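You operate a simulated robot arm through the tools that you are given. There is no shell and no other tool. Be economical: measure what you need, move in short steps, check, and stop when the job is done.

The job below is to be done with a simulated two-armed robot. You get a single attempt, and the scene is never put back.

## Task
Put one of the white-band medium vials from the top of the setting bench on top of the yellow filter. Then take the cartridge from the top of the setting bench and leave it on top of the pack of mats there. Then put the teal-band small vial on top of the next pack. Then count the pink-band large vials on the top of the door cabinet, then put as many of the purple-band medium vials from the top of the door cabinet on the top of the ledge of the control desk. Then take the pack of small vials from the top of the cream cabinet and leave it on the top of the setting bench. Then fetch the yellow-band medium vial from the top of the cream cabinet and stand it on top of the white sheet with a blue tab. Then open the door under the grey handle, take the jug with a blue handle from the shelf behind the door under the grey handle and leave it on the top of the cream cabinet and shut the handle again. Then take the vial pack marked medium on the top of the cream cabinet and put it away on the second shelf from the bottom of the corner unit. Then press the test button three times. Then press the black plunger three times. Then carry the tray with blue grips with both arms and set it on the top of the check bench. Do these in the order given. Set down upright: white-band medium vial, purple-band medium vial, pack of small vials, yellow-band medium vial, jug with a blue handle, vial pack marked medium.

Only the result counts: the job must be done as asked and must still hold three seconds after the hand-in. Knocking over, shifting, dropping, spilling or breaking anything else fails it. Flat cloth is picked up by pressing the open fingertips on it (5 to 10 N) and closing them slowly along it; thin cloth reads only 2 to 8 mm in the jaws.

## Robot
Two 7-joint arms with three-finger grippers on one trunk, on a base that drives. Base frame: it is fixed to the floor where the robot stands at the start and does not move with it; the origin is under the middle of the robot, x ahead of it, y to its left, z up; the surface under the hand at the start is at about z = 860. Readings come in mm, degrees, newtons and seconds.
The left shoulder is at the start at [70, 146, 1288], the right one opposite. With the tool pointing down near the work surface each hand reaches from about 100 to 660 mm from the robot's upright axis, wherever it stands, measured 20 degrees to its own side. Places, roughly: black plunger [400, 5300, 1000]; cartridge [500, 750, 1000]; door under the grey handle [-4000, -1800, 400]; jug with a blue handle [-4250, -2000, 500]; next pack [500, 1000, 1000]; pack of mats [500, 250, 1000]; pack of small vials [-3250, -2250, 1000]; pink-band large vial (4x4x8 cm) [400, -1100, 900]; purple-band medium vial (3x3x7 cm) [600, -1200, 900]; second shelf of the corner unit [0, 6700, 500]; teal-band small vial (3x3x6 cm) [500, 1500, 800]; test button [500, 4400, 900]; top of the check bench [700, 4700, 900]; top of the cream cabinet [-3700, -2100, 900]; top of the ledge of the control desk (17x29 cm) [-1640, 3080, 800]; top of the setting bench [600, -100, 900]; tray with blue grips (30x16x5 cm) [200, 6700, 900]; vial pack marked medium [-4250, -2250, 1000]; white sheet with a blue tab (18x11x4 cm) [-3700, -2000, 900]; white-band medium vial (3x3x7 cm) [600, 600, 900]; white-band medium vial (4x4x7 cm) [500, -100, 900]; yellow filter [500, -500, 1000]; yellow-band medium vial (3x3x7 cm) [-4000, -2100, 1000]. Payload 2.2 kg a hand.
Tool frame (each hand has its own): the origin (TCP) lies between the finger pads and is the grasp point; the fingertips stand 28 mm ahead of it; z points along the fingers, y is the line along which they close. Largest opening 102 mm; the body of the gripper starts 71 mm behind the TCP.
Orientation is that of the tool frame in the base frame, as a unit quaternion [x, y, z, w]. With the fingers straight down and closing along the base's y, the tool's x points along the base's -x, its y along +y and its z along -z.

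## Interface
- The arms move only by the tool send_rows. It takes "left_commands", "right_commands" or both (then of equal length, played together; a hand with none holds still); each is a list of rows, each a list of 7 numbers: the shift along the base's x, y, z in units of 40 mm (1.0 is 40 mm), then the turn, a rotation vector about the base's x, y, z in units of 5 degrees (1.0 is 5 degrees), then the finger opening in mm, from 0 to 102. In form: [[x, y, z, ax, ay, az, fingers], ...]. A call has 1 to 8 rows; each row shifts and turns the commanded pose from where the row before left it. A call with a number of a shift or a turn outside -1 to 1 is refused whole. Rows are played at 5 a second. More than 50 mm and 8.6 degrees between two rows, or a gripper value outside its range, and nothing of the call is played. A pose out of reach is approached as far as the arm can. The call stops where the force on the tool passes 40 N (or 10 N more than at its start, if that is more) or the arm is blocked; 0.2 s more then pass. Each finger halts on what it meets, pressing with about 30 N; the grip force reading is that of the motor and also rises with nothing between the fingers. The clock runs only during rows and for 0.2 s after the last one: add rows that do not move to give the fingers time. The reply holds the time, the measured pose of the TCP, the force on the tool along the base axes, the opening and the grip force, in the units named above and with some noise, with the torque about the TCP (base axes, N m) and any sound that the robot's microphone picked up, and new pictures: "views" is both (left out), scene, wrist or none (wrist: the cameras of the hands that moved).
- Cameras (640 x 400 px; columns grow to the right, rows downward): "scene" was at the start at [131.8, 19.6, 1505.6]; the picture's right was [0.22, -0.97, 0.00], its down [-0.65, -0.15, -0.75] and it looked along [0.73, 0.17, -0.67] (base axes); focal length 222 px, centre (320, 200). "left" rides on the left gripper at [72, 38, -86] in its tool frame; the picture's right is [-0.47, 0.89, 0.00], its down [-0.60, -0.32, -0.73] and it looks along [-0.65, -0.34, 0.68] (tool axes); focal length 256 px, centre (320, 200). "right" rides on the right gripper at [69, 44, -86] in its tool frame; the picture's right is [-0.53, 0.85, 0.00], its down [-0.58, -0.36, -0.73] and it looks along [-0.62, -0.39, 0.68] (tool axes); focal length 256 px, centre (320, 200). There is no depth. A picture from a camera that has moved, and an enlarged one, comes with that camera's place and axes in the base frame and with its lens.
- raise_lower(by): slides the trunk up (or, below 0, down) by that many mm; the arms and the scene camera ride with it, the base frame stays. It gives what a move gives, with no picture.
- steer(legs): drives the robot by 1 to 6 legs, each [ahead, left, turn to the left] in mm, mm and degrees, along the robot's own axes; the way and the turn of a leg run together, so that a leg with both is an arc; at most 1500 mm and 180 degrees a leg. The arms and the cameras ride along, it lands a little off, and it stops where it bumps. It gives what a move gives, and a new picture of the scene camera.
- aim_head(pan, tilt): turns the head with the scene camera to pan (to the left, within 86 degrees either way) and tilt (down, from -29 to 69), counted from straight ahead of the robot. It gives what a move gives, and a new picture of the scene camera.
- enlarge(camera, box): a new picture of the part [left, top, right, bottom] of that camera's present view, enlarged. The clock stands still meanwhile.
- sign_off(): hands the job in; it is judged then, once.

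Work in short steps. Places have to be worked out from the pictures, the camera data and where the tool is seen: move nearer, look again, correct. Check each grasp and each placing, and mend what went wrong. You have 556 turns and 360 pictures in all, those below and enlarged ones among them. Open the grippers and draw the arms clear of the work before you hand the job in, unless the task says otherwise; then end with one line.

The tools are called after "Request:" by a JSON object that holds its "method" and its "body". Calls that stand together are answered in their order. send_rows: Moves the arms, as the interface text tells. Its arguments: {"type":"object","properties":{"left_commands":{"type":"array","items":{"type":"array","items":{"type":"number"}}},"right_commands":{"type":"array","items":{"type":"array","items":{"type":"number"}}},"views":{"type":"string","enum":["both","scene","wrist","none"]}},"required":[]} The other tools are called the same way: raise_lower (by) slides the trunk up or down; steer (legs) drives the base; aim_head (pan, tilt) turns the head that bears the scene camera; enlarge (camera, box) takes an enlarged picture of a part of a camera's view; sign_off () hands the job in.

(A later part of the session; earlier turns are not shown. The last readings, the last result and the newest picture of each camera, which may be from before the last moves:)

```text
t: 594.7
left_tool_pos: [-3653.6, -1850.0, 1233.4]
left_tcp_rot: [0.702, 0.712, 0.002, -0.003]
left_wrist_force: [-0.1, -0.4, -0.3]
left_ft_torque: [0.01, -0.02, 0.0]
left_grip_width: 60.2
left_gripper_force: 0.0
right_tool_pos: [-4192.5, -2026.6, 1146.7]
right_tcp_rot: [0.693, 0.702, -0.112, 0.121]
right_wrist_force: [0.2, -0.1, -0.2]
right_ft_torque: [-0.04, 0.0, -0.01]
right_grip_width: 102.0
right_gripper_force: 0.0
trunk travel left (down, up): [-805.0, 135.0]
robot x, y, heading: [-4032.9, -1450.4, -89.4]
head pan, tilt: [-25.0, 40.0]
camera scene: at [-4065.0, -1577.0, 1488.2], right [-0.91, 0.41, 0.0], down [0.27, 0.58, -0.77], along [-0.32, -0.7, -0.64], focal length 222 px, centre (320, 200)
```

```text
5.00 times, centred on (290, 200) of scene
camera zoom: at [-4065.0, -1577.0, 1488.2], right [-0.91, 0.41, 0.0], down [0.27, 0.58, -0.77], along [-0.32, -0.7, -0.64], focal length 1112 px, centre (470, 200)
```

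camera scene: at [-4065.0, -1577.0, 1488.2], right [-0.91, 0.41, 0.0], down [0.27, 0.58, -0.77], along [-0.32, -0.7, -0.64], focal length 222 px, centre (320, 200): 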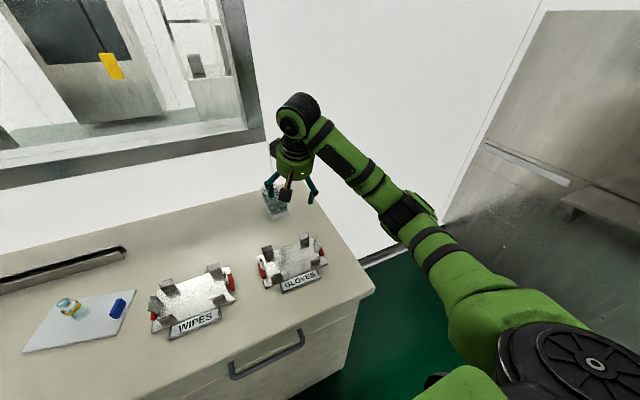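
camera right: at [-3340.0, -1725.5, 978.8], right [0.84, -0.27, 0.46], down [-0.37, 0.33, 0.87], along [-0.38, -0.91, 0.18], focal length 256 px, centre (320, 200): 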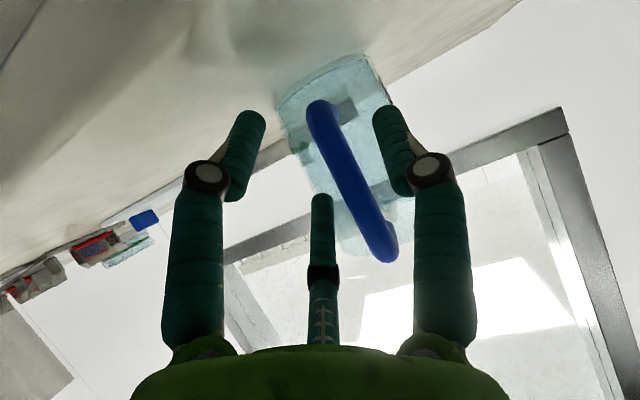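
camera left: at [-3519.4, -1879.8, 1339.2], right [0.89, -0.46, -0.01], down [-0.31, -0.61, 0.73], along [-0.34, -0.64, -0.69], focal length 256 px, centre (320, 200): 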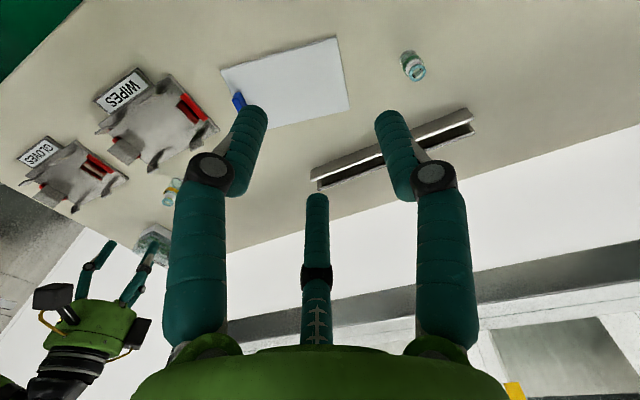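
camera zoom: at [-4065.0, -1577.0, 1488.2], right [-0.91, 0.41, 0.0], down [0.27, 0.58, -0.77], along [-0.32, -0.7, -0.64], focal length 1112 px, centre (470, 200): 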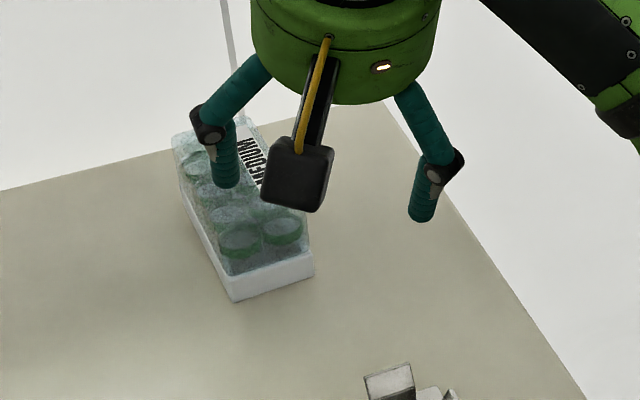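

Medium pack: x −4203…−4139, y −2161…−2272, top ≈1000. I drive ahead 60 mm, tilt 5° more and align at x≈−4185.

Request:
{"method": "steer", "body": {"legs": [[58, 0, -0.6]]}}

Request:
{"method": "raise_lower", "body": {"by": -100}}

```text
t: 595.6
left_tool_pos: [-3658.1, -1903.5, 1235.2]
left_tcp_rot: [0.705, 0.709, 0.0, -0.002]
left_wrist_force: [-0.3, 0.4, 0.5]
left_ft_torque: [-0.05, -0.02, 0.03]
left_grip_width: 59.9
left_gripper_force: 0.1
right_tool_pos: [-4198.3, -2076.1, 1150.1]
right_tcp_rot: [0.697, 0.697, -0.113, 0.123]
right_wrist_force: [0.0, 0.6, 0.6]
right_ft_torque: [-0.07, -0.02, -0.01]
right_grip_width: 101.7
right_gripper_force: 0.0
trunk travel left (down, up): [-805.0, 135.0]
robot x, y, heading: [-4033.7, -1507.4, -89.9]
head pan, tilt: [-25.0, 40.0]
camera scene: at [-4066.4, -1624.8, 1489.0], right [-0.91, 0.42, 0.0], down [0.27, 0.58, -0.77], along [-0.32, -0.7, -0.64], focal length 222 px, centre (320, 200)
```

scene: 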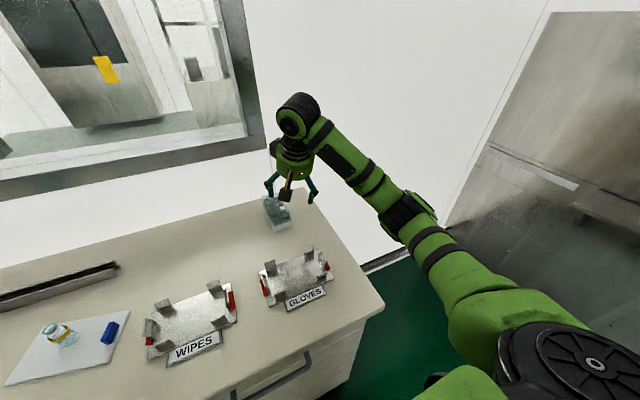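

```text
t: 597.0
left_tool_pos: [-3656.9, -1910.2, 1134.5]
left_tcp_rot: [0.706, 0.708, 0.003, -0.005]
left_wrist_force: [-0.1, -0.1, 1.0]
left_ft_torque: [0.05, 0.0, 0.01]
left_grip_width: 60.0
left_gripper_force: 0.2
right_tool_pos: [-4197.5, -2081.9, 1045.3]
right_tcp_rot: [0.697, 0.698, -0.111, 0.121]
right_wrist_force: [-0.7, 0.3, -0.7]
right_ft_torque: [0.0, 0.01, 0.02]
right_grip_width: 101.9
right_gripper_force: 0.0
trunk travel left (down, up): [-705.0, 235.0]
robot x, y, heading: [-4031.5, -1507.1, -89.9]
head pan, tilt: [-25.0, 40.0]
```

Request:
{"method": "send_rows", "body": {"right_commands": [[0.08, -0.3, 0.5, -0.5, 0, 0, 102], [0.08, -0.6, 0.3, -0.5, 0, 0, 102], [0.08, -0.8, 0, 0, 0, 0, 102], [0.07, -0.8, 0, 0, 0, 0, 102], [0, -0.25, 0, 0, 0, 0, 102]], "views": "wrist"}}

```text
t: 598.2
left_tool_pos: [-3657.2, -1911.0, 1134.1]
left_tcp_rot: [0.706, 0.708, 0.003, -0.004]
left_wrist_force: [0.0, -0.6, 1.2]
left_ft_torque: [-0.02, 0.03, 0.01]
left_grip_width: 60.2
left_gripper_force: 0.0
right_tool_pos: [-4185.7, -2193.1, 1078.9]
right_tcp_rot: [0.69, 0.693, -0.141, 0.152]
right_wrist_force: [-1.1, 0.4, 0.4]
right_ft_torque: [-0.05, 0.0, 0.01]
right_grip_width: 102.2
right_gripper_force: 0.1
trunk travel left (down, up): [-705.0, 235.0]
robot x, y, heading: [-4032.1, -1509.5, -90.0]
head pan, tilt: [-25.0, 40.0]
camera right: at [-4144.3, -2095.3, 1131.5], right [0.85, -0.48, 0.23], down [-0.37, -0.23, 0.9], along [-0.38, -0.84, -0.38], focal length 256 px, centre (320, 200)
```

right: 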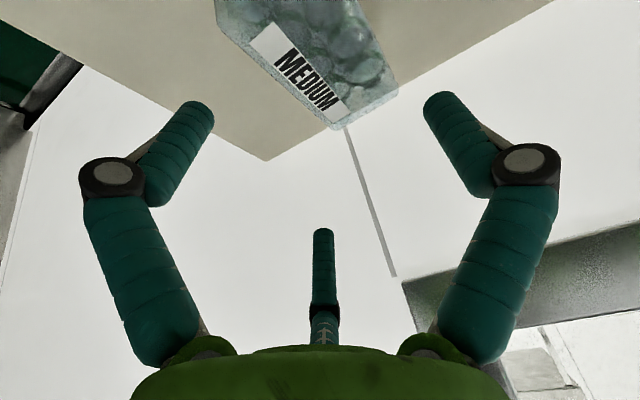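

Small shift +3 mm, then descend carefully to z≈1030 first.

Request:
{"method": "send_rows", "body": {"right_commands": [[0.08, 0, -0.4, 0, 0, 0, 102], [0, 0, -0.4, 0, 0, 0, 102], [0, 0, -0.4, 0, 0, 0, 102]], "views": "wrist"}}

```text
t: 599.0
left_tool_pos: [-3657.8, -1909.8, 1133.0]
left_tcp_rot: [0.706, 0.708, 0.003, -0.003]
left_wrist_force: [0.0, 0.2, -0.2]
left_ft_torque: [-0.02, 0.03, 0.02]
left_grip_width: 60.2
left_gripper_force: 0.0
right_tool_pos: [-4183.4, -2192.2, 1029.9]
right_tcp_rot: [0.692, 0.692, -0.142, 0.15]
right_wrist_force: [0.1, 0.2, -0.5]
right_ft_torque: [0.03, 0.04, 0.0]
right_grip_width: 102.1
right_gripper_force: 0.1
trunk travel left (down, up): [-705.0, 235.0]
robot x, y, heading: [-4030.0, -1504.2, -90.0]
head pan, tilt: [-25.0, 40.0]
camera right: at [-4141.1, -2095.3, 1082.0], right [0.84, -0.49, 0.23], down [-0.38, -0.23, 0.9], along [-0.38, -0.84, -0.38], focal length 256 px, centre (320, 200)
```

right: 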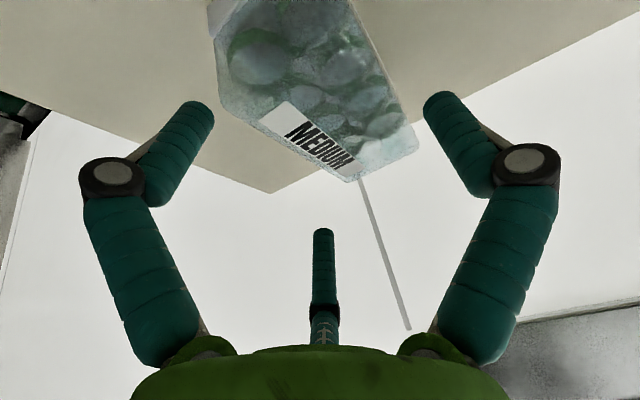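

Request:
{"method": "send_rows", "body": {"right_commands": [[0, 0, -0.3, 0, 0, 0, 102], [0, 0, -0.3, 0, 0, 0, 102], [0, 0, -0.3, 0, 0, 0, 102], [0, 0, -0.3, 0, 0, 0, 102]], "views": "wrist"}}

```text
t: 600.0
left_tool_pos: [-3657.1, -1910.1, 1133.6]
left_tcp_rot: [0.706, 0.708, 0.002, -0.004]
left_wrist_force: [-0.1, -0.1, -0.3]
left_ft_torque: [0.01, 0.01, 0.0]
left_grip_width: 60.1
left_gripper_force: 0.1
right_tool_pos: [-4183.2, -2192.9, 983.5]
right_tcp_rot: [0.691, 0.692, -0.142, 0.151]
right_wrist_force: [0.7, -0.6, 0.5]
right_ft_torque: [-0.02, 0.0, -0.01]
right_grip_width: 102.1
right_gripper_force: 0.0
trunk travel left (down, up): [-705.0, 235.0]
robot x, y, heading: [-4033.3, -1509.0, -89.8]
head pan, tilt: [-25.0, 40.0]
camera right: at [-4140.8, -2095.0, 1034.7], right [0.84, -0.48, 0.23], down [-0.37, -0.23, 0.9], along [-0.38, -0.84, -0.38], focal length 256 px, centre (320, 200)
```

right: 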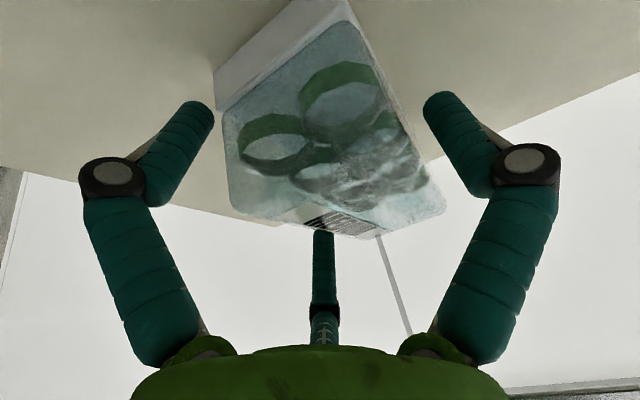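

All clear. I advance 12 mm in y for a more central grip, then close.

Request:
{"method": "send_rows", "body": {"right_commands": [[0, -0.15, 0, 0, 0, 0, 102], [0, -0.15, 0, 0, 0, 0, 102], [0, 0, 0, 0, 0, 0, 96], [0, 0, 0, 0, 0, 0, 90], [0, 0, 0, 0, 0, 0, 82], [0, 0, 0, 0, 0, 0, 70], [0, 0, 0, 0, 0, 0, 60]], "views": "wrist"}}

```text
t: 601.6
left_tool_pos: [-3657.0, -1909.2, 1134.2]
left_tcp_rot: [0.706, 0.708, 0.003, -0.004]
left_wrist_force: [0.9, 0.2, 0.3]
left_ft_torque: [-0.02, 0.0, 0.0]
left_grip_width: 60.0
left_gripper_force: 0.1
right_tool_pos: [-4183.5, -2204.0, 982.5]
right_tcp_rot: [0.691, 0.692, -0.142, 0.151]
right_wrist_force: [0.3, -0.5, 3.8]
right_ft_torque: [0.22, 0.07, 0.05]
right_grip_width: 84.8
right_gripper_force: 30.1
trunk travel left (down, up): [-705.0, 235.0]
robot x, y, heading: [-4031.3, -1509.3, -89.9]
head pan, tilt: [-25.0, 40.0]
camera right: at [-4141.2, -2105.8, 1035.2], right [0.84, -0.48, 0.23], down [-0.37, -0.23, 0.9], along [-0.38, -0.84, -0.38], focal length 256 px, centre (320, 200)
```

right: 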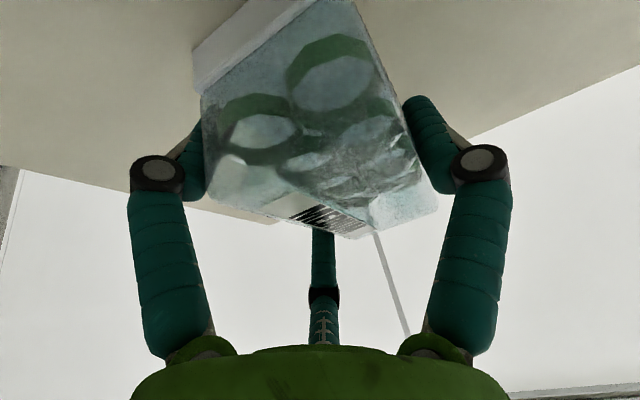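

Gripped at 84.8. I lift and pull back slightly.

Request:
{"method": "send_rows", "body": {"right_commands": [[0, 0, 0.3, 0, 0, 0, 60], [0, 0, 0.6, 0, 0, 0, 60], [0, 0.2, 0.8, 0, 0, 0, 60], [0, 0.5, 0.8, 0, 0, 0, 60], [0, 0.5, 0.8, 0, 0, 0, 60]], "views": "both"}}

```text
t: 602.8
left_tool_pos: [-3658.0, -1909.8, 1134.0]
left_tcp_rot: [0.706, 0.709, 0.002, -0.003]
left_wrist_force: [0.0, 0.3, 0.2]
left_ft_torque: [-0.02, -0.04, 0.0]
left_grip_width: 59.9
left_gripper_force: 0.0
right_tool_pos: [-4182.5, -2150.1, 1116.0]
right_tcp_rot: [0.691, 0.693, -0.142, 0.15]
right_wrist_force: [0.4, -0.3, -1.5]
right_ft_torque: [0.02, 0.05, -0.01]
right_grip_width: 85.0
right_gripper_force: 29.8
trunk travel left (down, up): [-705.0, 235.0]
robot x, y, heading: [-4030.7, -1506.3, -90.1]
head pan, tilt: [-25.0, 40.0]
camera scene: at [-4066.5, -1632.1, 1388.2], right [-0.91, 0.42, 0.0], down [0.27, 0.58, -0.77], along [-0.32, -0.69, -0.64], focal length 222 px, centre (320, 200)
camera right: at [-4139.3, -2053.1, 1167.9], right [0.85, -0.48, 0.23], down [-0.37, -0.23, 0.9], along [-0.38, -0.84, -0.38], focal length 256 px, centre (320, 200)
```

scene: 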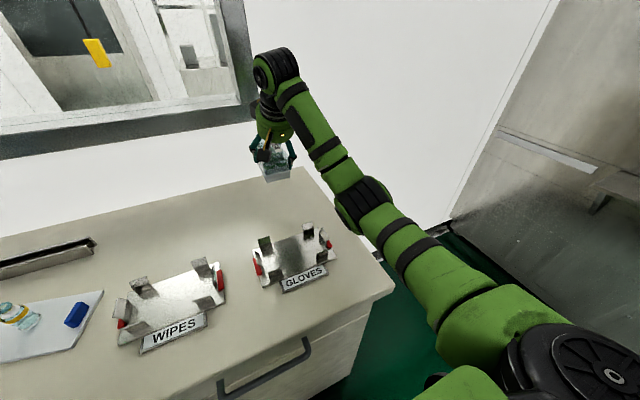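
right: 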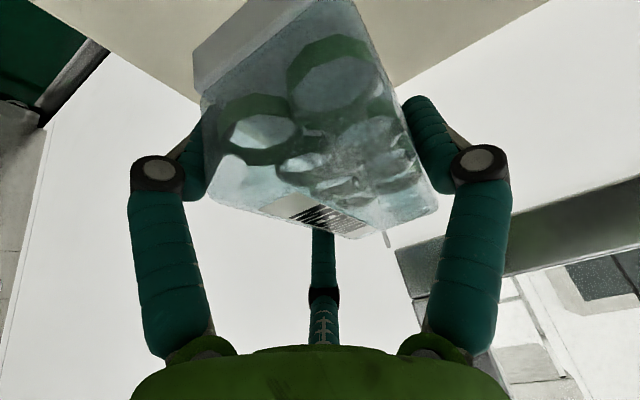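

Pack is held. I raise the trunk and drive out to the passage.

Request:
{"method": "raise_lower", "body": {"by": 100}}

Request:
{"method": "steer", "body": {"legs": [[-1430, 0, 0], [0, -870, 0]]}}

```text
t: 604.1
left_tool_pos: [-3658.4, -1911.3, 1233.1]
left_tcp_rot: [0.705, 0.709, 0.002, -0.003]
left_wrist_force: [0.0, 0.2, 0.1]
left_ft_torque: [0.02, -0.02, 0.05]
left_grip_width: 60.0
left_gripper_force: 0.0
right_tool_pos: [-4181.3, -2153.1, 1214.9]
right_tcp_rot: [0.692, 0.692, -0.141, 0.151]
right_wrist_force: [-0.3, 0.6, -2.6]
right_ft_torque: [0.01, 0.01, -0.02]
right_grip_width: 84.8
right_gripper_force: 29.7
trunk travel left (down, up): [-805.0, 135.0]
robot x, y, heading: [-4031.2, -1506.4, -90.1]
head pan, tilt: [-25.0, 40.0]
```

```text
t: 615.2
left_tool_pos: [-4507.6, -501.8, 1233.8]
left_tcp_rot: [0.706, 0.708, 0.002, -0.005]
left_wrist_force: [0.5, 0.3, 1.0]
left_ft_torque: [0.01, 0.01, 0.01]
left_grip_width: 59.9
left_gripper_force: 0.2
right_tool_pos: [-5032.5, -742.6, 1214.7]
right_tcp_rot: [0.69, 0.693, -0.142, 0.15]
right_wrist_force: [0.9, -0.3, -1.1]
right_ft_torque: [0.01, 0.01, 0.02]
right_grip_width: 84.6
right_gripper_force: 30.2
trunk travel left (down, up): [-805.0, 135.0]
robot x, y, heading: [-4883.2, -99.5, -90.0]
head pan, tilt: [-25.0, 40.0]
camera scene: at [-4916.9, -224.6, 1488.1], right [-0.91, 0.42, 0.0], down [0.27, 0.58, -0.77], along [-0.32, -0.69, -0.64], focal length 222 px, centre (320, 200)
```

scene: 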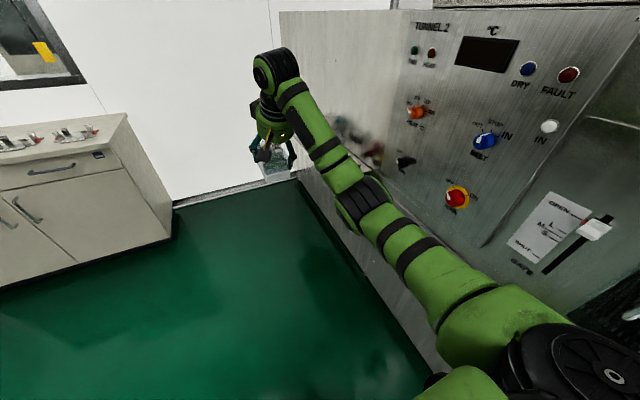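

The left hand is too far out for the passage; I tuck it in 170 mm first, then back through.

Request:
{"method": "send_rows", "body": {"left_commands": [[-0.8, -0.3, 0, 0, 0, 0, 60], [-0.8, -0.3, 0, 0, 0, 0, 60], [-0.8, -0.3, 0, 0, 0, 0, 60], [-0.8, -0.3, 0, 0, 0, 0, 60], [-0.8, -0.3, 0, 0, 0, 0, 60]], "views": "none"}}

Request:
{"method": "steer", "body": {"legs": [[-1400, 0, 0], [-1300, 0, 0], [0, 310, 0], [-1380, 0, 0]]}}

```text
t: 616.4
left_tool_pos: [-4670.5, -561.3, 1235.3]
left_tcp_rot: [0.706, 0.709, 0.004, -0.004]
left_wrist_force: [-0.3, 0.4, -0.5]
left_ft_torque: [0.0, -0.02, 0.0]
left_grip_width: 60.0
left_gripper_force: 0.0
right_tool_pos: [-5035.5, -743.9, 1213.4]
right_tcp_rot: [0.692, 0.692, -0.14, 0.15]
right_wrist_force: [0.4, -0.2, -1.7]
right_ft_torque: [0.03, -0.01, 0.0]
right_grip_width: 84.5
right_gripper_force: 29.7
trunk travel left (down, up): [-805.0, 135.0]
robot x, y, heading: [-4879.0, -97.9, -90.3]
head pan, tilt: [-25.0, 40.0]
```

```text
t: 637.8
left_tool_pos: [-4330.2, 3534.9, 1236.3]
left_tcp_rot: [0.716, 0.698, 0.004, -0.005]
left_wrist_force: [0.2, 0.3, 0.2]
left_ft_torque: [0.04, 0.0, 0.01]
left_grip_width: 60.0
left_gripper_force: 0.1
right_tool_pos: [-4700.6, 3362.9, 1214.6]
right_tcp_rot: [0.701, 0.683, -0.143, 0.148]
right_wrist_force: [0.0, -0.1, -0.9]
right_ft_torque: [0.02, 0.01, -0.02]
right_grip_width: 84.9
right_gripper_force: 30.3
trunk travel left (down, up): [-805.0, 135.0]
robot x, y, heading: [-4529.4, 4004.6, -91.5]
head pan, tilt: [-25.0, 40.0]
camera scene: at [-4569.6, 3877.5, 1488.0], right [-0.89, 0.45, 0.0], down [0.29, 0.57, -0.77], along [-0.34, -0.68, -0.64], focal length 222 px, centre (320, 200)
```

scene: 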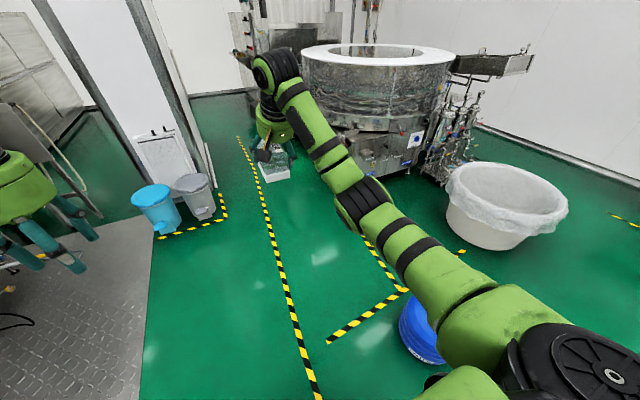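

Now turn to heading 0, drive east to the aisle, turn to face +y.

Request:
{"method": "steer", "body": {"legs": [[0, 0, 91.5], [1450, 0, 0], [1450, 0, 0], [1200, 0, 0], [0, 0, 90]]}}

Request:
{"method": "aim_head", "body": {"pan": 0, "tilt": 15}}

```text
t: 665.1
left_tool_pos: [-656.4, 4352.4, 1235.0]
left_tcp_rot: [-0.704, 0.71, -0.004, -0.002]
left_wrist_force: [-0.5, -0.4, 0.0]
left_ft_torque: [-0.03, 0.0, 0.01]
left_grip_width: 60.0
left_gripper_force: 0.0
right_tool_pos: [-290.0, 4531.3, 1215.7]
right_tcp_rot: [-0.688, 0.696, 0.15, 0.142]
right_wrist_force: [-0.2, 0.5, -2.0]
right_ft_torque: [-0.04, -0.02, -0.04]
right_grip_width: 84.8
right_gripper_force: 30.0
trunk travel left (down, up): [-805.0, 135.0]
robot x, y, heading: [-448.1, 3885.2, 89.0]
head pan, tilt: [-25.0, 40.0]
camera scene: at [-411.0, 4015.4, 1488.0], right [0.9, -0.43, 0.0], down [-0.28, -0.58, -0.77], along [0.33, 0.69, -0.64], focal length 222 px, centre (320, 200)
```

scene: 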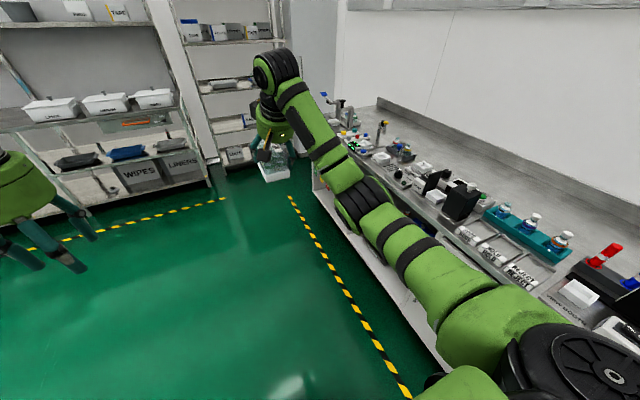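

```text
t: 666.0
left_tool_pos: [-656.7, 4352.3, 1235.6]
left_tcp_rot: [-0.704, 0.71, -0.004, -0.002]
left_wrist_force: [0.1, -0.7, 0.6]
left_ft_torque: [-0.03, -0.01, 0.03]
left_grip_width: 59.8
left_gripper_force: 0.1
right_tool_pos: [-290.6, 4531.5, 1213.3]
right_tcp_rot: [-0.689, 0.695, 0.15, 0.142]
right_wrist_force: [-0.7, -0.5, -2.3]
right_ft_torque: [-0.03, -0.02, 0.02]
right_grip_width: 84.9
right_gripper_force: 30.5
trunk travel left (down, up): [-805.0, 135.0]
robot x, y, heading: [-449.3, 3891.5, 89.5]
head pan, tilt: [0.0, 15.0]
camera scene: at [-447.1, 4032.1, 1527.5], right [1.0, -0.01, 0.0], down [0.0, -0.26, -0.97], along [0.01, 0.97, -0.26], focal length 222 px, centre (320, 200)
```

scene: 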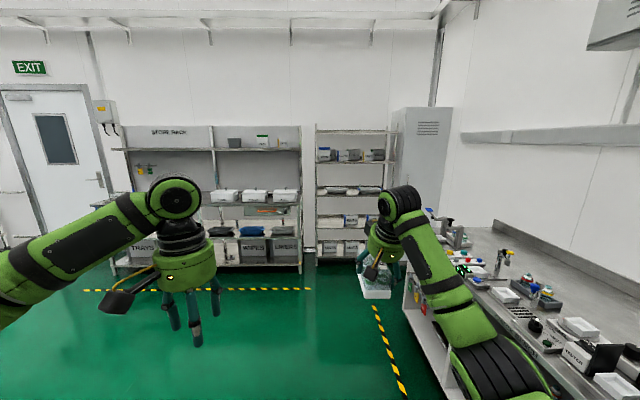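

Request:
{"method": "enlarge", "body": {"camera": "scene", "box": [300, 110, 410, 270]}}

Request:
{"method": "steer", "body": {"legs": [[1200, 0, 0]]}}

```text
2.50 times, centred on (355, 190) of scene
camera zoom: at [-447.1, 4032.1, 1527.5], right [1.0, -0.01, 0.0], down [0.0, -0.26, -0.97], along [0.01, 0.97, -0.26], focal length 556 px, centre (232, 225)
```

zoom: 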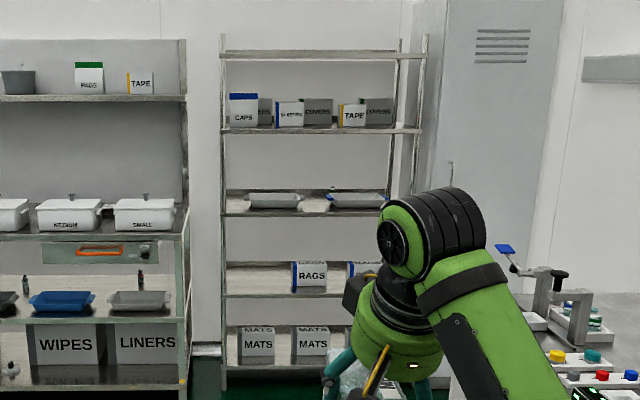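

```text
t: 672.1
left_tool_pos: [-632.4, 5549.9, 1234.9]
left_tcp_rot: [-0.701, 0.713, -0.004, -0.003]
left_wrist_force: [0.2, -0.9, 0.0]
left_ft_torque: [0.02, -0.05, -0.02]
left_grip_width: 59.9
left_gripper_force: 0.0
right_tool_pos: [-264.1, 5726.4, 1215.6]
right_tcp_rot: [-0.685, 0.698, 0.15, 0.144]
right_wrist_force: [-0.7, -0.1, -1.2]
right_ft_torque: [0.0, -0.01, 0.03]
right_grip_width: 85.0
right_gripper_force: 29.4
trunk travel left (down, up): [-805.0, 135.0]
robot x, y, heading: [-428.8, 5086.4, 88.8]
head pan, tilt: [0.0, 15.0]
camera scene: at [-425.8, 5228.0, 1527.7], right [1.0, -0.02, 0.0], down [-0.01, -0.26, -0.97], along [0.02, 0.97, -0.26], focal length 222 px, centre (320, 200)
```

scene: 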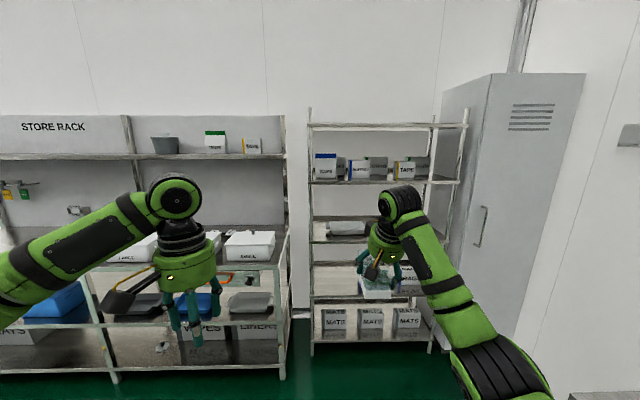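

The second shelf from the bottom (with RAGS) is at z≈515. I lower the trunk 350 mm, tuck the left hand, and look.

Request:
{"method": "raise_lower", "body": {"by": -350}}

Request:
{"method": "aim_head", "body": {"pan": -10, "tilt": 15}}

```text
t: 675.5
left_tool_pos: [-632.7, 5549.8, 885.9]
left_tcp_rot: [-0.701, 0.713, -0.003, -0.003]
left_wrist_force: [0.1, -0.1, 0.1]
left_ft_torque: [-0.02, 0.0, 0.02]
left_grip_width: 60.0
left_gripper_force: 0.0
right_tool_pos: [-265.5, 5725.6, 863.5]
right_tcp_rot: [-0.685, 0.698, 0.149, 0.143]
right_wrist_force: [0.0, -0.6, -1.7]
right_ft_torque: [-0.04, -0.02, 0.0]
right_grip_width: 85.1
right_gripper_force: 30.5
trunk travel left (down, up): [-455.0, 485.0]
robot x, y, heading: [-425.6, 5083.8, 88.8]
head pan, tilt: [0.0, 15.0]
```

```text
t: 676.2
left_tool_pos: [-632.8, 5550.6, 885.4]
left_tcp_rot: [-0.701, 0.713, -0.004, -0.003]
left_wrist_force: [-0.7, -1.0, 0.5]
left_ft_torque: [-0.05, 0.03, 0.0]
left_grip_width: 60.0
left_gripper_force: 0.1
right_tool_pos: [-264.8, 5726.7, 863.2]
right_tcp_rot: [-0.686, 0.698, 0.15, 0.143]
right_wrist_force: [-0.1, -0.2, -2.1]
right_ft_torque: [-0.02, -0.02, 0.02]
right_grip_width: 84.9
right_gripper_force: 30.4
trunk travel left (down, up): [-455.0, 485.0]
robot x, y, heading: [-434.3, 5083.3, 88.7]
head pan, tilt: [-10.0, 15.0]
camera scene: at [-409.7, 5227.0, 1177.6], right [0.98, -0.19, 0.0], down [-0.05, -0.25, -0.97], along [0.19, 0.95, -0.26], focal length 222 px, centre (320, 200)
```

scene: 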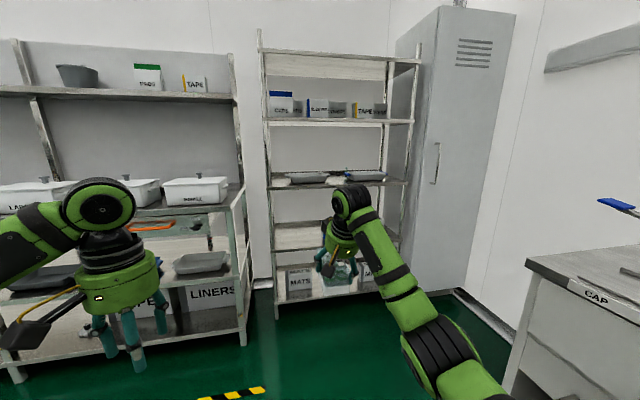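

Request:
{"method": "enlarge", "body": {"camera": "scene", "box": [250, 160, 430, 310]}}

```text
2.67 times, centred on (340, 235) of scene
camera zoom: at [-409.7, 5227.0, 1177.6], right [0.98, -0.19, 0.0], down [-0.05, -0.25, -0.97], along [0.19, 0.95, -0.26], focal length 593 px, centre (267, 107)
```

zoom: 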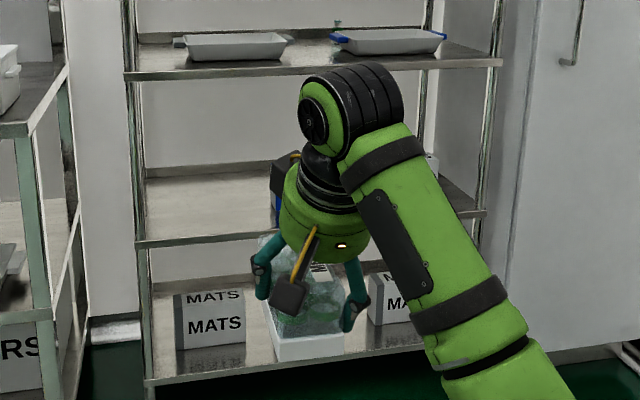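

Free area on shelf 2 is x≈−440…−140. I tuck the left hand, lower the trunk 265 mm and align heading.

Request:
{"method": "send_rows", "body": {"left_commands": [[0.8, -0.2, 0, 0, 0, 0, 40], [0.8, -0.2, 0, 0, 0, 0, 40], [0.8, -0.2, 0, 0, 0, 0, 40], [0.5, 0, 0, 0, 0, 0, 40]], "views": "none"}}

Request:
{"method": "raise_lower", "body": {"by": -265}}

Request:
{"method": "steer", "body": {"legs": [[500, 0, 1.3]]}}

```text
t: 677.2
left_tool_pos: [-515.8, 5526.7, 886.3]
left_tcp_rot: [-0.702, 0.712, -0.003, -0.002]
left_wrist_force: [0.6, -0.4, -0.1]
left_ft_torque: [0.03, -0.03, 0.0]
left_grip_width: 39.9
left_gripper_force: 0.2
right_tool_pos: [-264.3, 5726.2, 864.0]
right_tcp_rot: [-0.686, 0.698, 0.149, 0.143]
right_wrist_force: [0.0, -0.6, -1.9]
right_ft_torque: [-0.04, -0.03, 0.01]
right_grip_width: 84.9
right_gripper_force: 29.6
trunk travel left (down, up): [-455.0, 485.0]
robot x, y, heading: [-428.3, 5085.3, 88.9]
head pan, tilt: [-10.0, 15.0]
```

```text
t: 680.0
left_tool_pos: [-515.4, 5526.5, 620.8]
left_tcp_rot: [-0.7, 0.714, -0.004, -0.003]
left_wrist_force: [0.2, 0.5, 0.4]
left_ft_torque: [-0.03, 0.0, 0.02]
left_grip_width: 39.9
left_gripper_force: 0.1
right_tool_pos: [-264.4, 5724.7, 600.1]
right_tcp_rot: [-0.686, 0.698, 0.148, 0.142]
right_wrist_force: [-0.2, -0.1, -0.9]
right_ft_torque: [-0.02, -0.05, -0.01]
right_grip_width: 85.1
right_gripper_force: 29.9
trunk travel left (down, up): [-190.0, 750.0]
robot x, y, heading: [-430.2, 5084.0, 88.7]
head pan, tilt: [-10.0, 15.0]
```

```text
t: 682.8
left_tool_pos: [-523.4, 6010.8, 620.1]
left_tcp_rot: [0.709, -0.705, 0.004, 0.002]
left_wrist_force: [0.3, -0.2, -0.1]
left_ft_torque: [-0.01, 0.0, 0.01]
left_grip_width: 39.8
left_gripper_force: 0.2
right_tool_pos: [-276.4, 6214.8, 599.5]
right_tcp_rot: [0.694, -0.69, -0.151, -0.141]
right_wrist_force: [1.3, 1.0, -1.6]
right_ft_torque: [-0.02, -0.05, -0.03]
right_grip_width: 85.0
right_gripper_force: 29.8
trunk travel left (down, up): [-190.0, 750.0]
robot x, y, heading: [-423.2, 5571.3, 90.1]
head pan, tilt: [-10.0, 15.0]
camera scene: at [-409.0, 5712.9, 912.6], right [0.99, -0.17, 0.0], down [-0.04, -0.26, -0.97], along [0.16, 0.95, -0.26], focal length 222 px, centre (320, 200)
```

scene: 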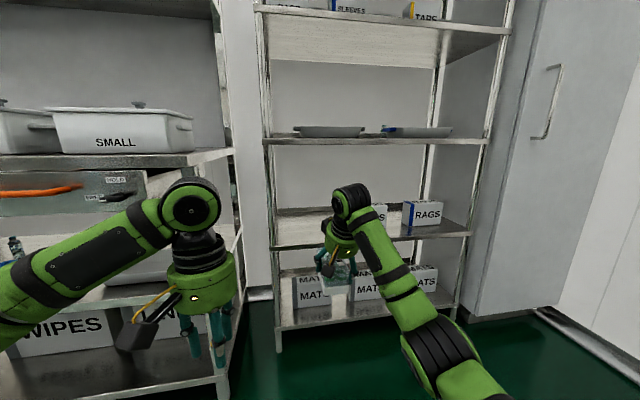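

Request:
{"method": "enlarge", "body": {"camera": "right", "box": [0, 0, 640, 400]}}

Request:
{"method": "enlarge", "body": {"camera": "scene", "box": [240, 120, 480, 340]}}

```text
1.00 times, centred on (320, 200) of right (not enlarged: the box is as wide or as high as the picture)
camera zoom: at [-318.9, 6116.0, 651.9], right [-0.85, 0.48, 0.23], down [0.37, 0.24, 0.9], along [0.38, 0.84, -0.38], focal length 256 px, centre (320, 200)
```

zoom: 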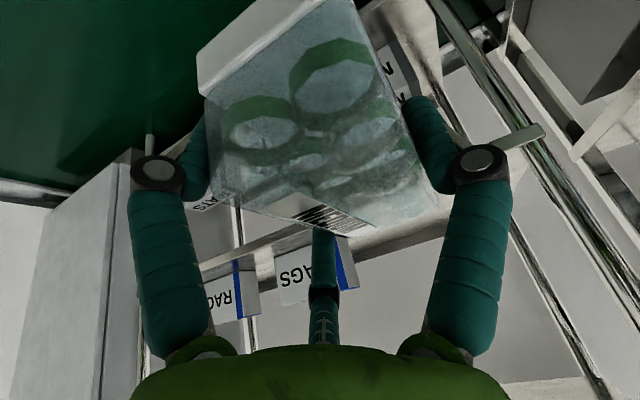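

```text
1.82 times, centred on (360, 230) of scene
camera zoom: at [-409.0, 5712.9, 912.6], right [0.99, -0.17, 0.0], down [-0.04, -0.26, -0.97], along [0.16, 0.95, -0.26], focal length 404 px, centre (247, 146)
```

zoom: 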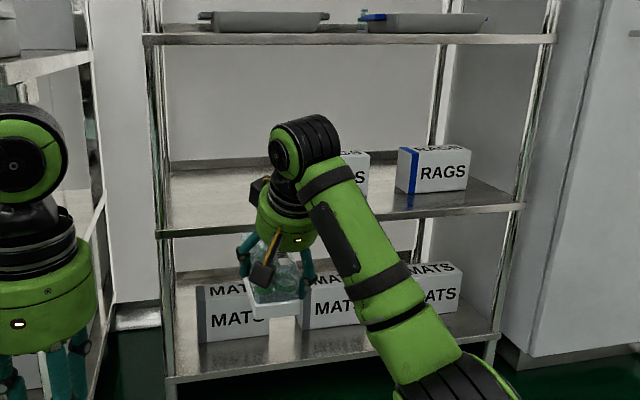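

Shelf edge y≈6515, z≈508. I drive ahead 250, check, then the rest.

Request:
{"method": "steer", "body": {"legs": [[260, 0, 0]]}}

Request:
{"method": "enlarge", "body": {"camera": "right", "box": [0, 0, 640, 400]}}

```text
t: 684.7
left_tool_pos: [-523.3, 6270.5, 621.3]
left_tcp_rot: [0.71, -0.704, 0.003, 0.002]
left_wrist_force: [0.0, -0.5, 0.7]
left_ft_torque: [0.01, 0.01, 0.0]
left_grip_width: 40.0
left_gripper_force: 0.0
right_tool_pos: [-277.3, 6476.0, 599.2]
right_tcp_rot: [0.694, -0.69, -0.15, -0.142]
right_wrist_force: [0.2, -0.6, -2.7]
right_ft_torque: [0.01, -0.02, -0.01]
right_grip_width: 85.0
right_gripper_force: 29.9
trunk travel left (down, up): [-190.0, 750.0]
robot x, y, heading: [-425.2, 5831.3, 90.0]
head pan, tilt: [-10.0, 15.0]
camera scene: at [-409.8, 5973.2, 912.6], right [0.99, -0.17, 0.0], down [-0.04, -0.26, -0.97], along [0.16, 0.95, -0.26], focal length 222 px, centre (320, 200)
```

scene: 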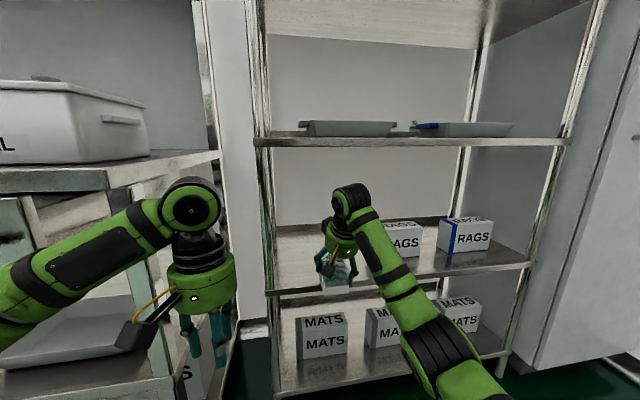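

```text
1.00 times, centred on (320, 200) of right (not enlarged: the box is as wide or as high as the picture)
camera zoom: at [-319.3, 6376.2, 651.9], right [-0.85, 0.48, 0.23], down [0.37, 0.24, 0.9], along [0.38, 0.84, -0.38], focal length 256 px, centre (320, 200)
```

zoom: 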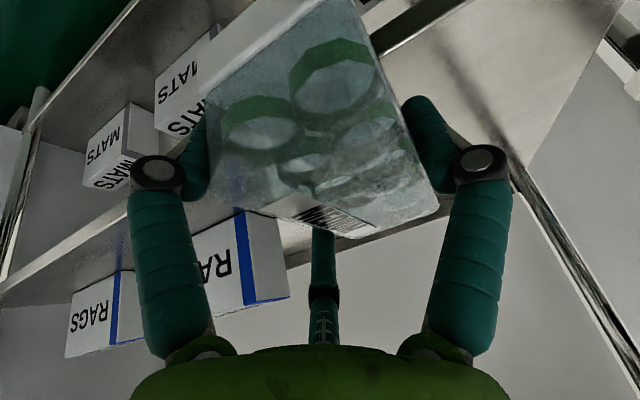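

Clear of RAGS boxes by 170 mm. I drive ahead 115 mm.

Request:
{"method": "steer", "body": {"legs": [[115, 0, 0]]}}

Request:
{"method": "enlarge", "body": {"camera": "scene", "box": [250, 120, 450, 320]}}

```text
t: 685.8
left_tool_pos: [-523.9, 6331.1, 617.8]
left_tcp_rot: [0.707, -0.707, -0.001, 0.011]
left_wrist_force: [-0.3, 0.1, -1.1]
left_ft_torque: [0.02, -0.01, 0.04]
left_grip_width: 40.2
left_gripper_force: 0.1
right_tool_pos: [-280.7, 6542.3, 609.7]
right_tcp_rot: [0.697, -0.685, -0.157, -0.143]
right_wrist_force: [0.4, -0.4, -2.3]
right_ft_torque: [0.01, -0.01, -0.03]
right_grip_width: 85.2
right_gripper_force: 29.7
trunk travel left (down, up): [-190.0, 750.0]
robot x, y, heading: [-420.9, 5905.2, 91.0]
head pan, tilt: [-10.0, 15.0]
stopped in leg 1: the robot was blocked; the commanded pose is now the measured one
camera scene: at [-406.5, 6033.7, 915.8], right [0.99, -0.16, -0.01], down [-0.04, -0.24, -0.97], along [0.15, 0.96, -0.24], focal length 222 px, centre (320, 200)
```

scene: 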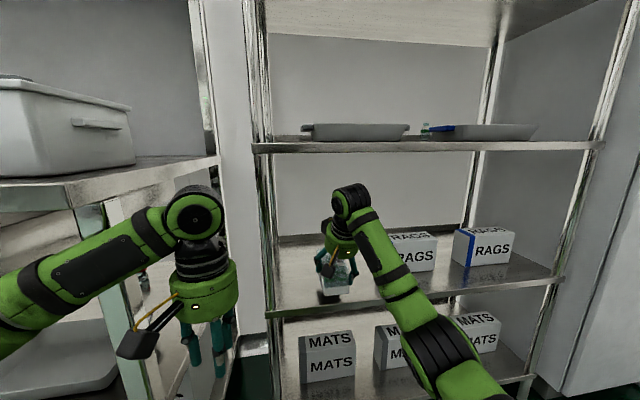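

```text
2.00 times, centred on (350, 220) of scene
camera zoom: at [-406.5, 6033.7, 915.8], right [0.99, -0.16, -0.01], down [-0.04, -0.24, -0.97], along [0.15, 0.96, -0.24], focal length 445 px, centre (260, 160)
```

zoom: 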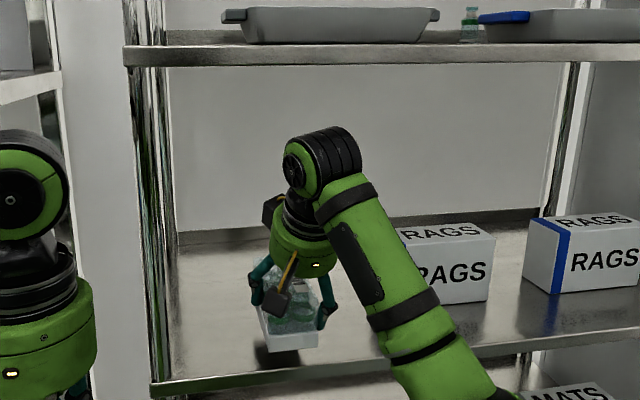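

Blocked (likely the left forearm near the store rack). I back off 15 mm and extend the right arm forward instead.

Request:
{"method": "steer", "body": {"legs": [[-15, 0, -0.8]]}}

Request:
{"method": "send_rows", "body": {"right_commands": [[0, 0.5, -0.1, 0, 0, 0, 60], [0, 0.5, -0.1, 0, 0, 0, 60], [0, 0.4, 0, 0, 0, 0, 60]], "views": "wrist"}}

```text
t: 686.6
left_tool_pos: [-519.5, 6329.3, 608.5]
left_tcp_rot: [-0.702, 0.712, -0.009, -0.015]
left_wrist_force: [0.0, 0.0, -1.3]
left_ft_torque: [-0.02, -0.02, 0.01]
left_grip_width: 40.0
left_gripper_force: 0.1
right_tool_pos: [-271.7, 6535.7, 598.4]
right_tcp_rot: [0.692, -0.692, -0.15, -0.141]
right_wrist_force: [-0.6, 0.8, -1.1]
right_ft_torque: [-0.05, -0.02, 0.0]
right_grip_width: 84.8
right_gripper_force: 29.9
trunk travel left (down, up): [-190.0, 750.0]
robot x, y, heading: [-420.1, 5893.0, 89.9]
head pan, tilt: [-10.0, 15.0]
camera scene: at [-407.6, 6035.1, 912.7], right [0.98, -0.18, 0.0], down [-0.05, -0.26, -0.97], along [0.17, 0.95, -0.26], focal length 222 px, centre (320, 200)
```

scene: 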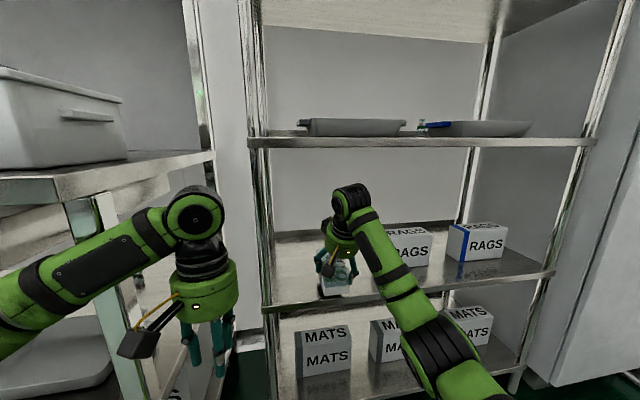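

```text
t: 687.4
left_tool_pos: [-518.6, 6328.2, 609.1]
left_tcp_rot: [-0.702, 0.712, -0.008, -0.015]
left_wrist_force: [-0.7, 0.6, -0.1]
left_ft_torque: [0.0, -0.04, 0.01]
left_grip_width: 39.8
left_gripper_force: 0.0
right_tool_pos: [-272.6, 6593.3, 589.7]
right_tcp_rot: [0.693, -0.692, -0.149, -0.141]
right_wrist_force: [1.0, 0.7, -2.1]
right_ft_torque: [-0.02, 0.01, -0.02]
right_grip_width: 84.9
right_gripper_force: 29.7
trunk travel left (down, up): [-190.0, 750.0]
robot x, y, heading: [-424.1, 5891.8, 90.1]
head pan, tilt: [-10.0, 15.0]
camera right: at [-315.4, 6495.0, 642.2], right [-0.84, 0.49, 0.22], down [0.37, 0.24, 0.9], along [0.38, 0.84, -0.38], focal length 256 px, centre (320, 200)
```

right: 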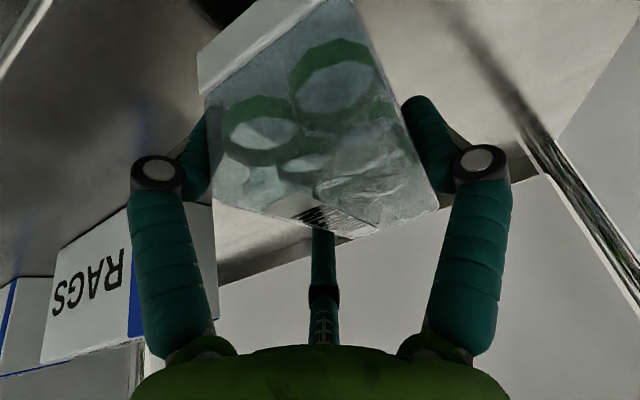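

Request:
{"method": "enlarge", "body": {"camera": "scene", "box": [250, 180, 410, 320]}}

```text
2.86 times, centred on (330, 250) of scene
camera zoom: at [-407.6, 6035.0, 912.6], right [0.98, -0.18, 0.0], down [-0.05, -0.26, -0.97], along [0.17, 0.95, -0.26], focal length 635 px, centre (291, 57)
```

zoom: 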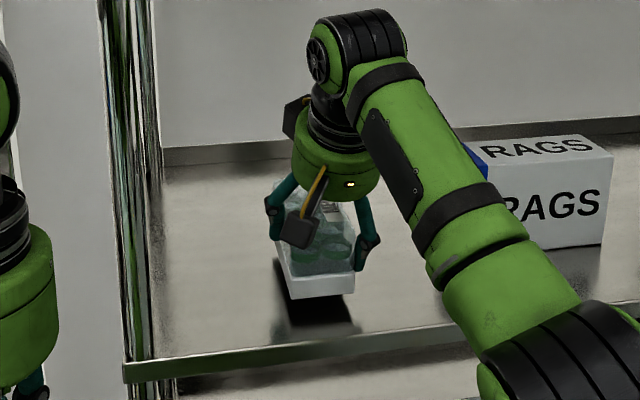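

The pack is over the shelf, inside the edge. Lower in small steps.

Request:
{"method": "send_rows", "body": {"right_commands": [[0, 0, -0.2, 0, 0, 0, 60], [0, 0, -0.15, 0, 0, 0, 60], [0, 0, -0.1, 0, 0, 0, 60]], "views": "none"}}

Request:
{"method": "send_rows", "body": {"right_commands": [[0, 0, -0.08, 0, 0, 0, 60], [0, 0, -0.08, 0, 0, 0, 60]], "views": "none"}}

```text
t: 688.2
left_tool_pos: [-520.9, 6328.0, 608.6]
left_tcp_rot: [-0.703, 0.711, -0.008, -0.015]
left_wrist_force: [-0.2, -0.5, 0.4]
left_ft_torque: [-0.02, -0.02, 0.0]
left_grip_width: 39.7
left_gripper_force: 0.0
right_tool_pos: [-271.7, 6591.6, 574.8]
right_tcp_rot: [0.692, -0.692, -0.15, -0.142]
right_wrist_force: [-0.5, 0.5, 0.2]
right_ft_torque: [0.07, -0.03, 0.02]
right_grip_width: 85.2
right_gripper_force: 30.3
trunk travel left (down, up): [-190.0, 750.0]
robot x, y, heading: [-423.2, 5889.7, 89.8]
head pan, tilt: [-10.0, 15.0]
```

```text
t: 688.8
left_tool_pos: [-520.1, 6327.5, 610.1]
left_tcp_rot: [-0.702, 0.712, -0.007, -0.014]
left_wrist_force: [-0.8, -0.3, 0.1]
left_ft_torque: [0.02, -0.01, 0.01]
left_grip_width: 39.8
left_gripper_force: 0.1
right_tool_pos: [-271.5, 6591.7, 572.7]
right_tcp_rot: [-0.691, 0.692, 0.154, 0.145]
right_wrist_force: [3.8, 4.1, 16.6]
right_ft_torque: [0.02, -0.13, 0.11]
right_grip_width: 85.1
right_gripper_force: 30.2
trunk travel left (down, up): [-190.0, 750.0]
robot x, y, heading: [-418.8, 5892.5, 89.9]
head pan, tilt: [-10.0, 15.0]
```

Contact (17 N). Relieve 2 mm and open fully.

Request:
{"method": "send_rows", "body": {"right_commands": [[0, 0, 0.06, 0, 0, 0, 60], [0, 0, 0, 0, 0, 0, 88], [0, 0, 0, 0, 0, 0, 96], [0, 0, 0, 0, 0, 0, 102], [0, 0, 0, 0, 0, 0, 102]], "views": "wrist"}}

```text
t: 690.0
left_tool_pos: [-519.5, 6329.4, 608.9]
left_tcp_rot: [-0.703, 0.711, -0.008, -0.016]
left_wrist_force: [-0.2, 0.3, 0.0]
left_ft_torque: [-0.02, 0.0, -0.02]
left_grip_width: 40.1
left_gripper_force: 0.1
right_tool_pos: [-273.0, 6592.7, 569.7]
right_tcp_rot: [0.693, -0.691, -0.148, -0.142]
right_wrist_force: [-0.2, 0.5, 0.5]
right_ft_torque: [-0.03, 0.0, 0.0]
right_grip_width: 101.5
right_gripper_force: 0.0
trunk travel left (down, up): [-190.0, 750.0]
robot x, y, heading: [-423.2, 5895.4, 89.3]
head pan, tilt: [-10.0, 15.0]
camera right: at [-315.6, 6493.4, 621.7], right [-0.84, 0.49, 0.22], down [0.37, 0.23, 0.9], along [0.38, 0.84, -0.38], focal length 256 px, centre (320, 200)
```

right: 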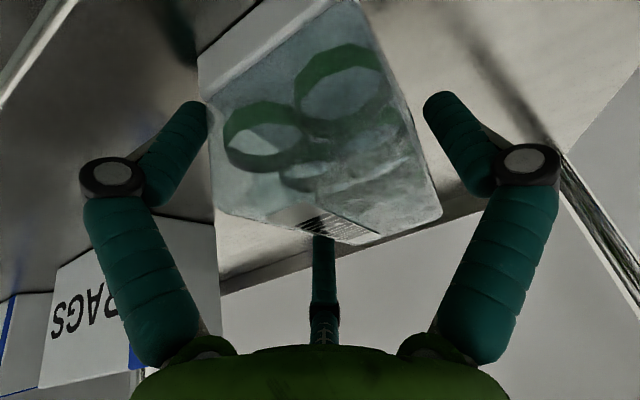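

Released. I shift 3 mm to centre and withdraw straight back with the base (fingers are only at the pack's sides).

Request:
{"method": "send_rows", "body": {"right_commands": [[0.08, 0, 0.25, 0, 0, 0, 102], [0, -0.3, 0.25, 0, 0, 0, 102], [0, -0.5, 0.25, 0, 0, 0, 102], [0, -0.5, 0.25, 0, 0, 0, 102]], "views": "wrist"}}

```text
t: 691.0
left_tool_pos: [-519.7, 6329.4, 609.7]
left_tcp_rot: [-0.703, 0.711, -0.008, -0.015]
left_wrist_force: [0.3, 0.2, 0.0]
left_ft_torque: [0.01, 0.0, 0.01]
left_grip_width: 40.1
left_gripper_force: 0.1
right_tool_pos: [-268.1, 6539.4, 609.0]
right_tcp_rot: [-0.691, 0.693, 0.149, 0.141]
right_wrist_force: [-0.1, 0.6, -0.8]
right_ft_torque: [-0.01, -0.05, 0.01]
right_grip_width: 102.0
right_gripper_force: 0.1
trunk travel left (down, up): [-190.0, 750.0]
robot x, y, heading: [-421.1, 5892.6, 89.7]
head pan, tilt: [-10.0, 15.0]
camera right: at [-311.6, 6441.1, 662.3], right [-0.84, 0.49, 0.22], down [0.37, 0.23, 0.9], along [0.38, 0.84, -0.38], focal length 256 px, centre (320, 200)
```

right: 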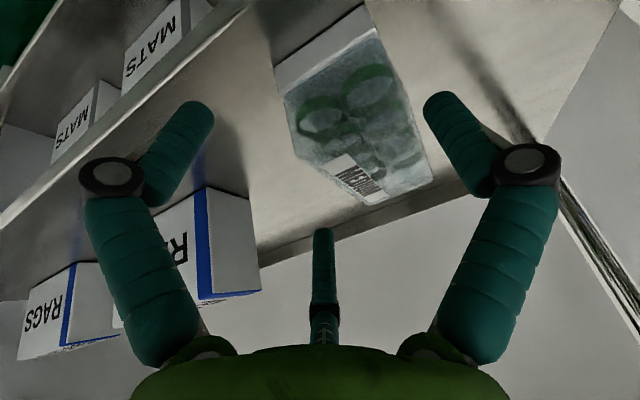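

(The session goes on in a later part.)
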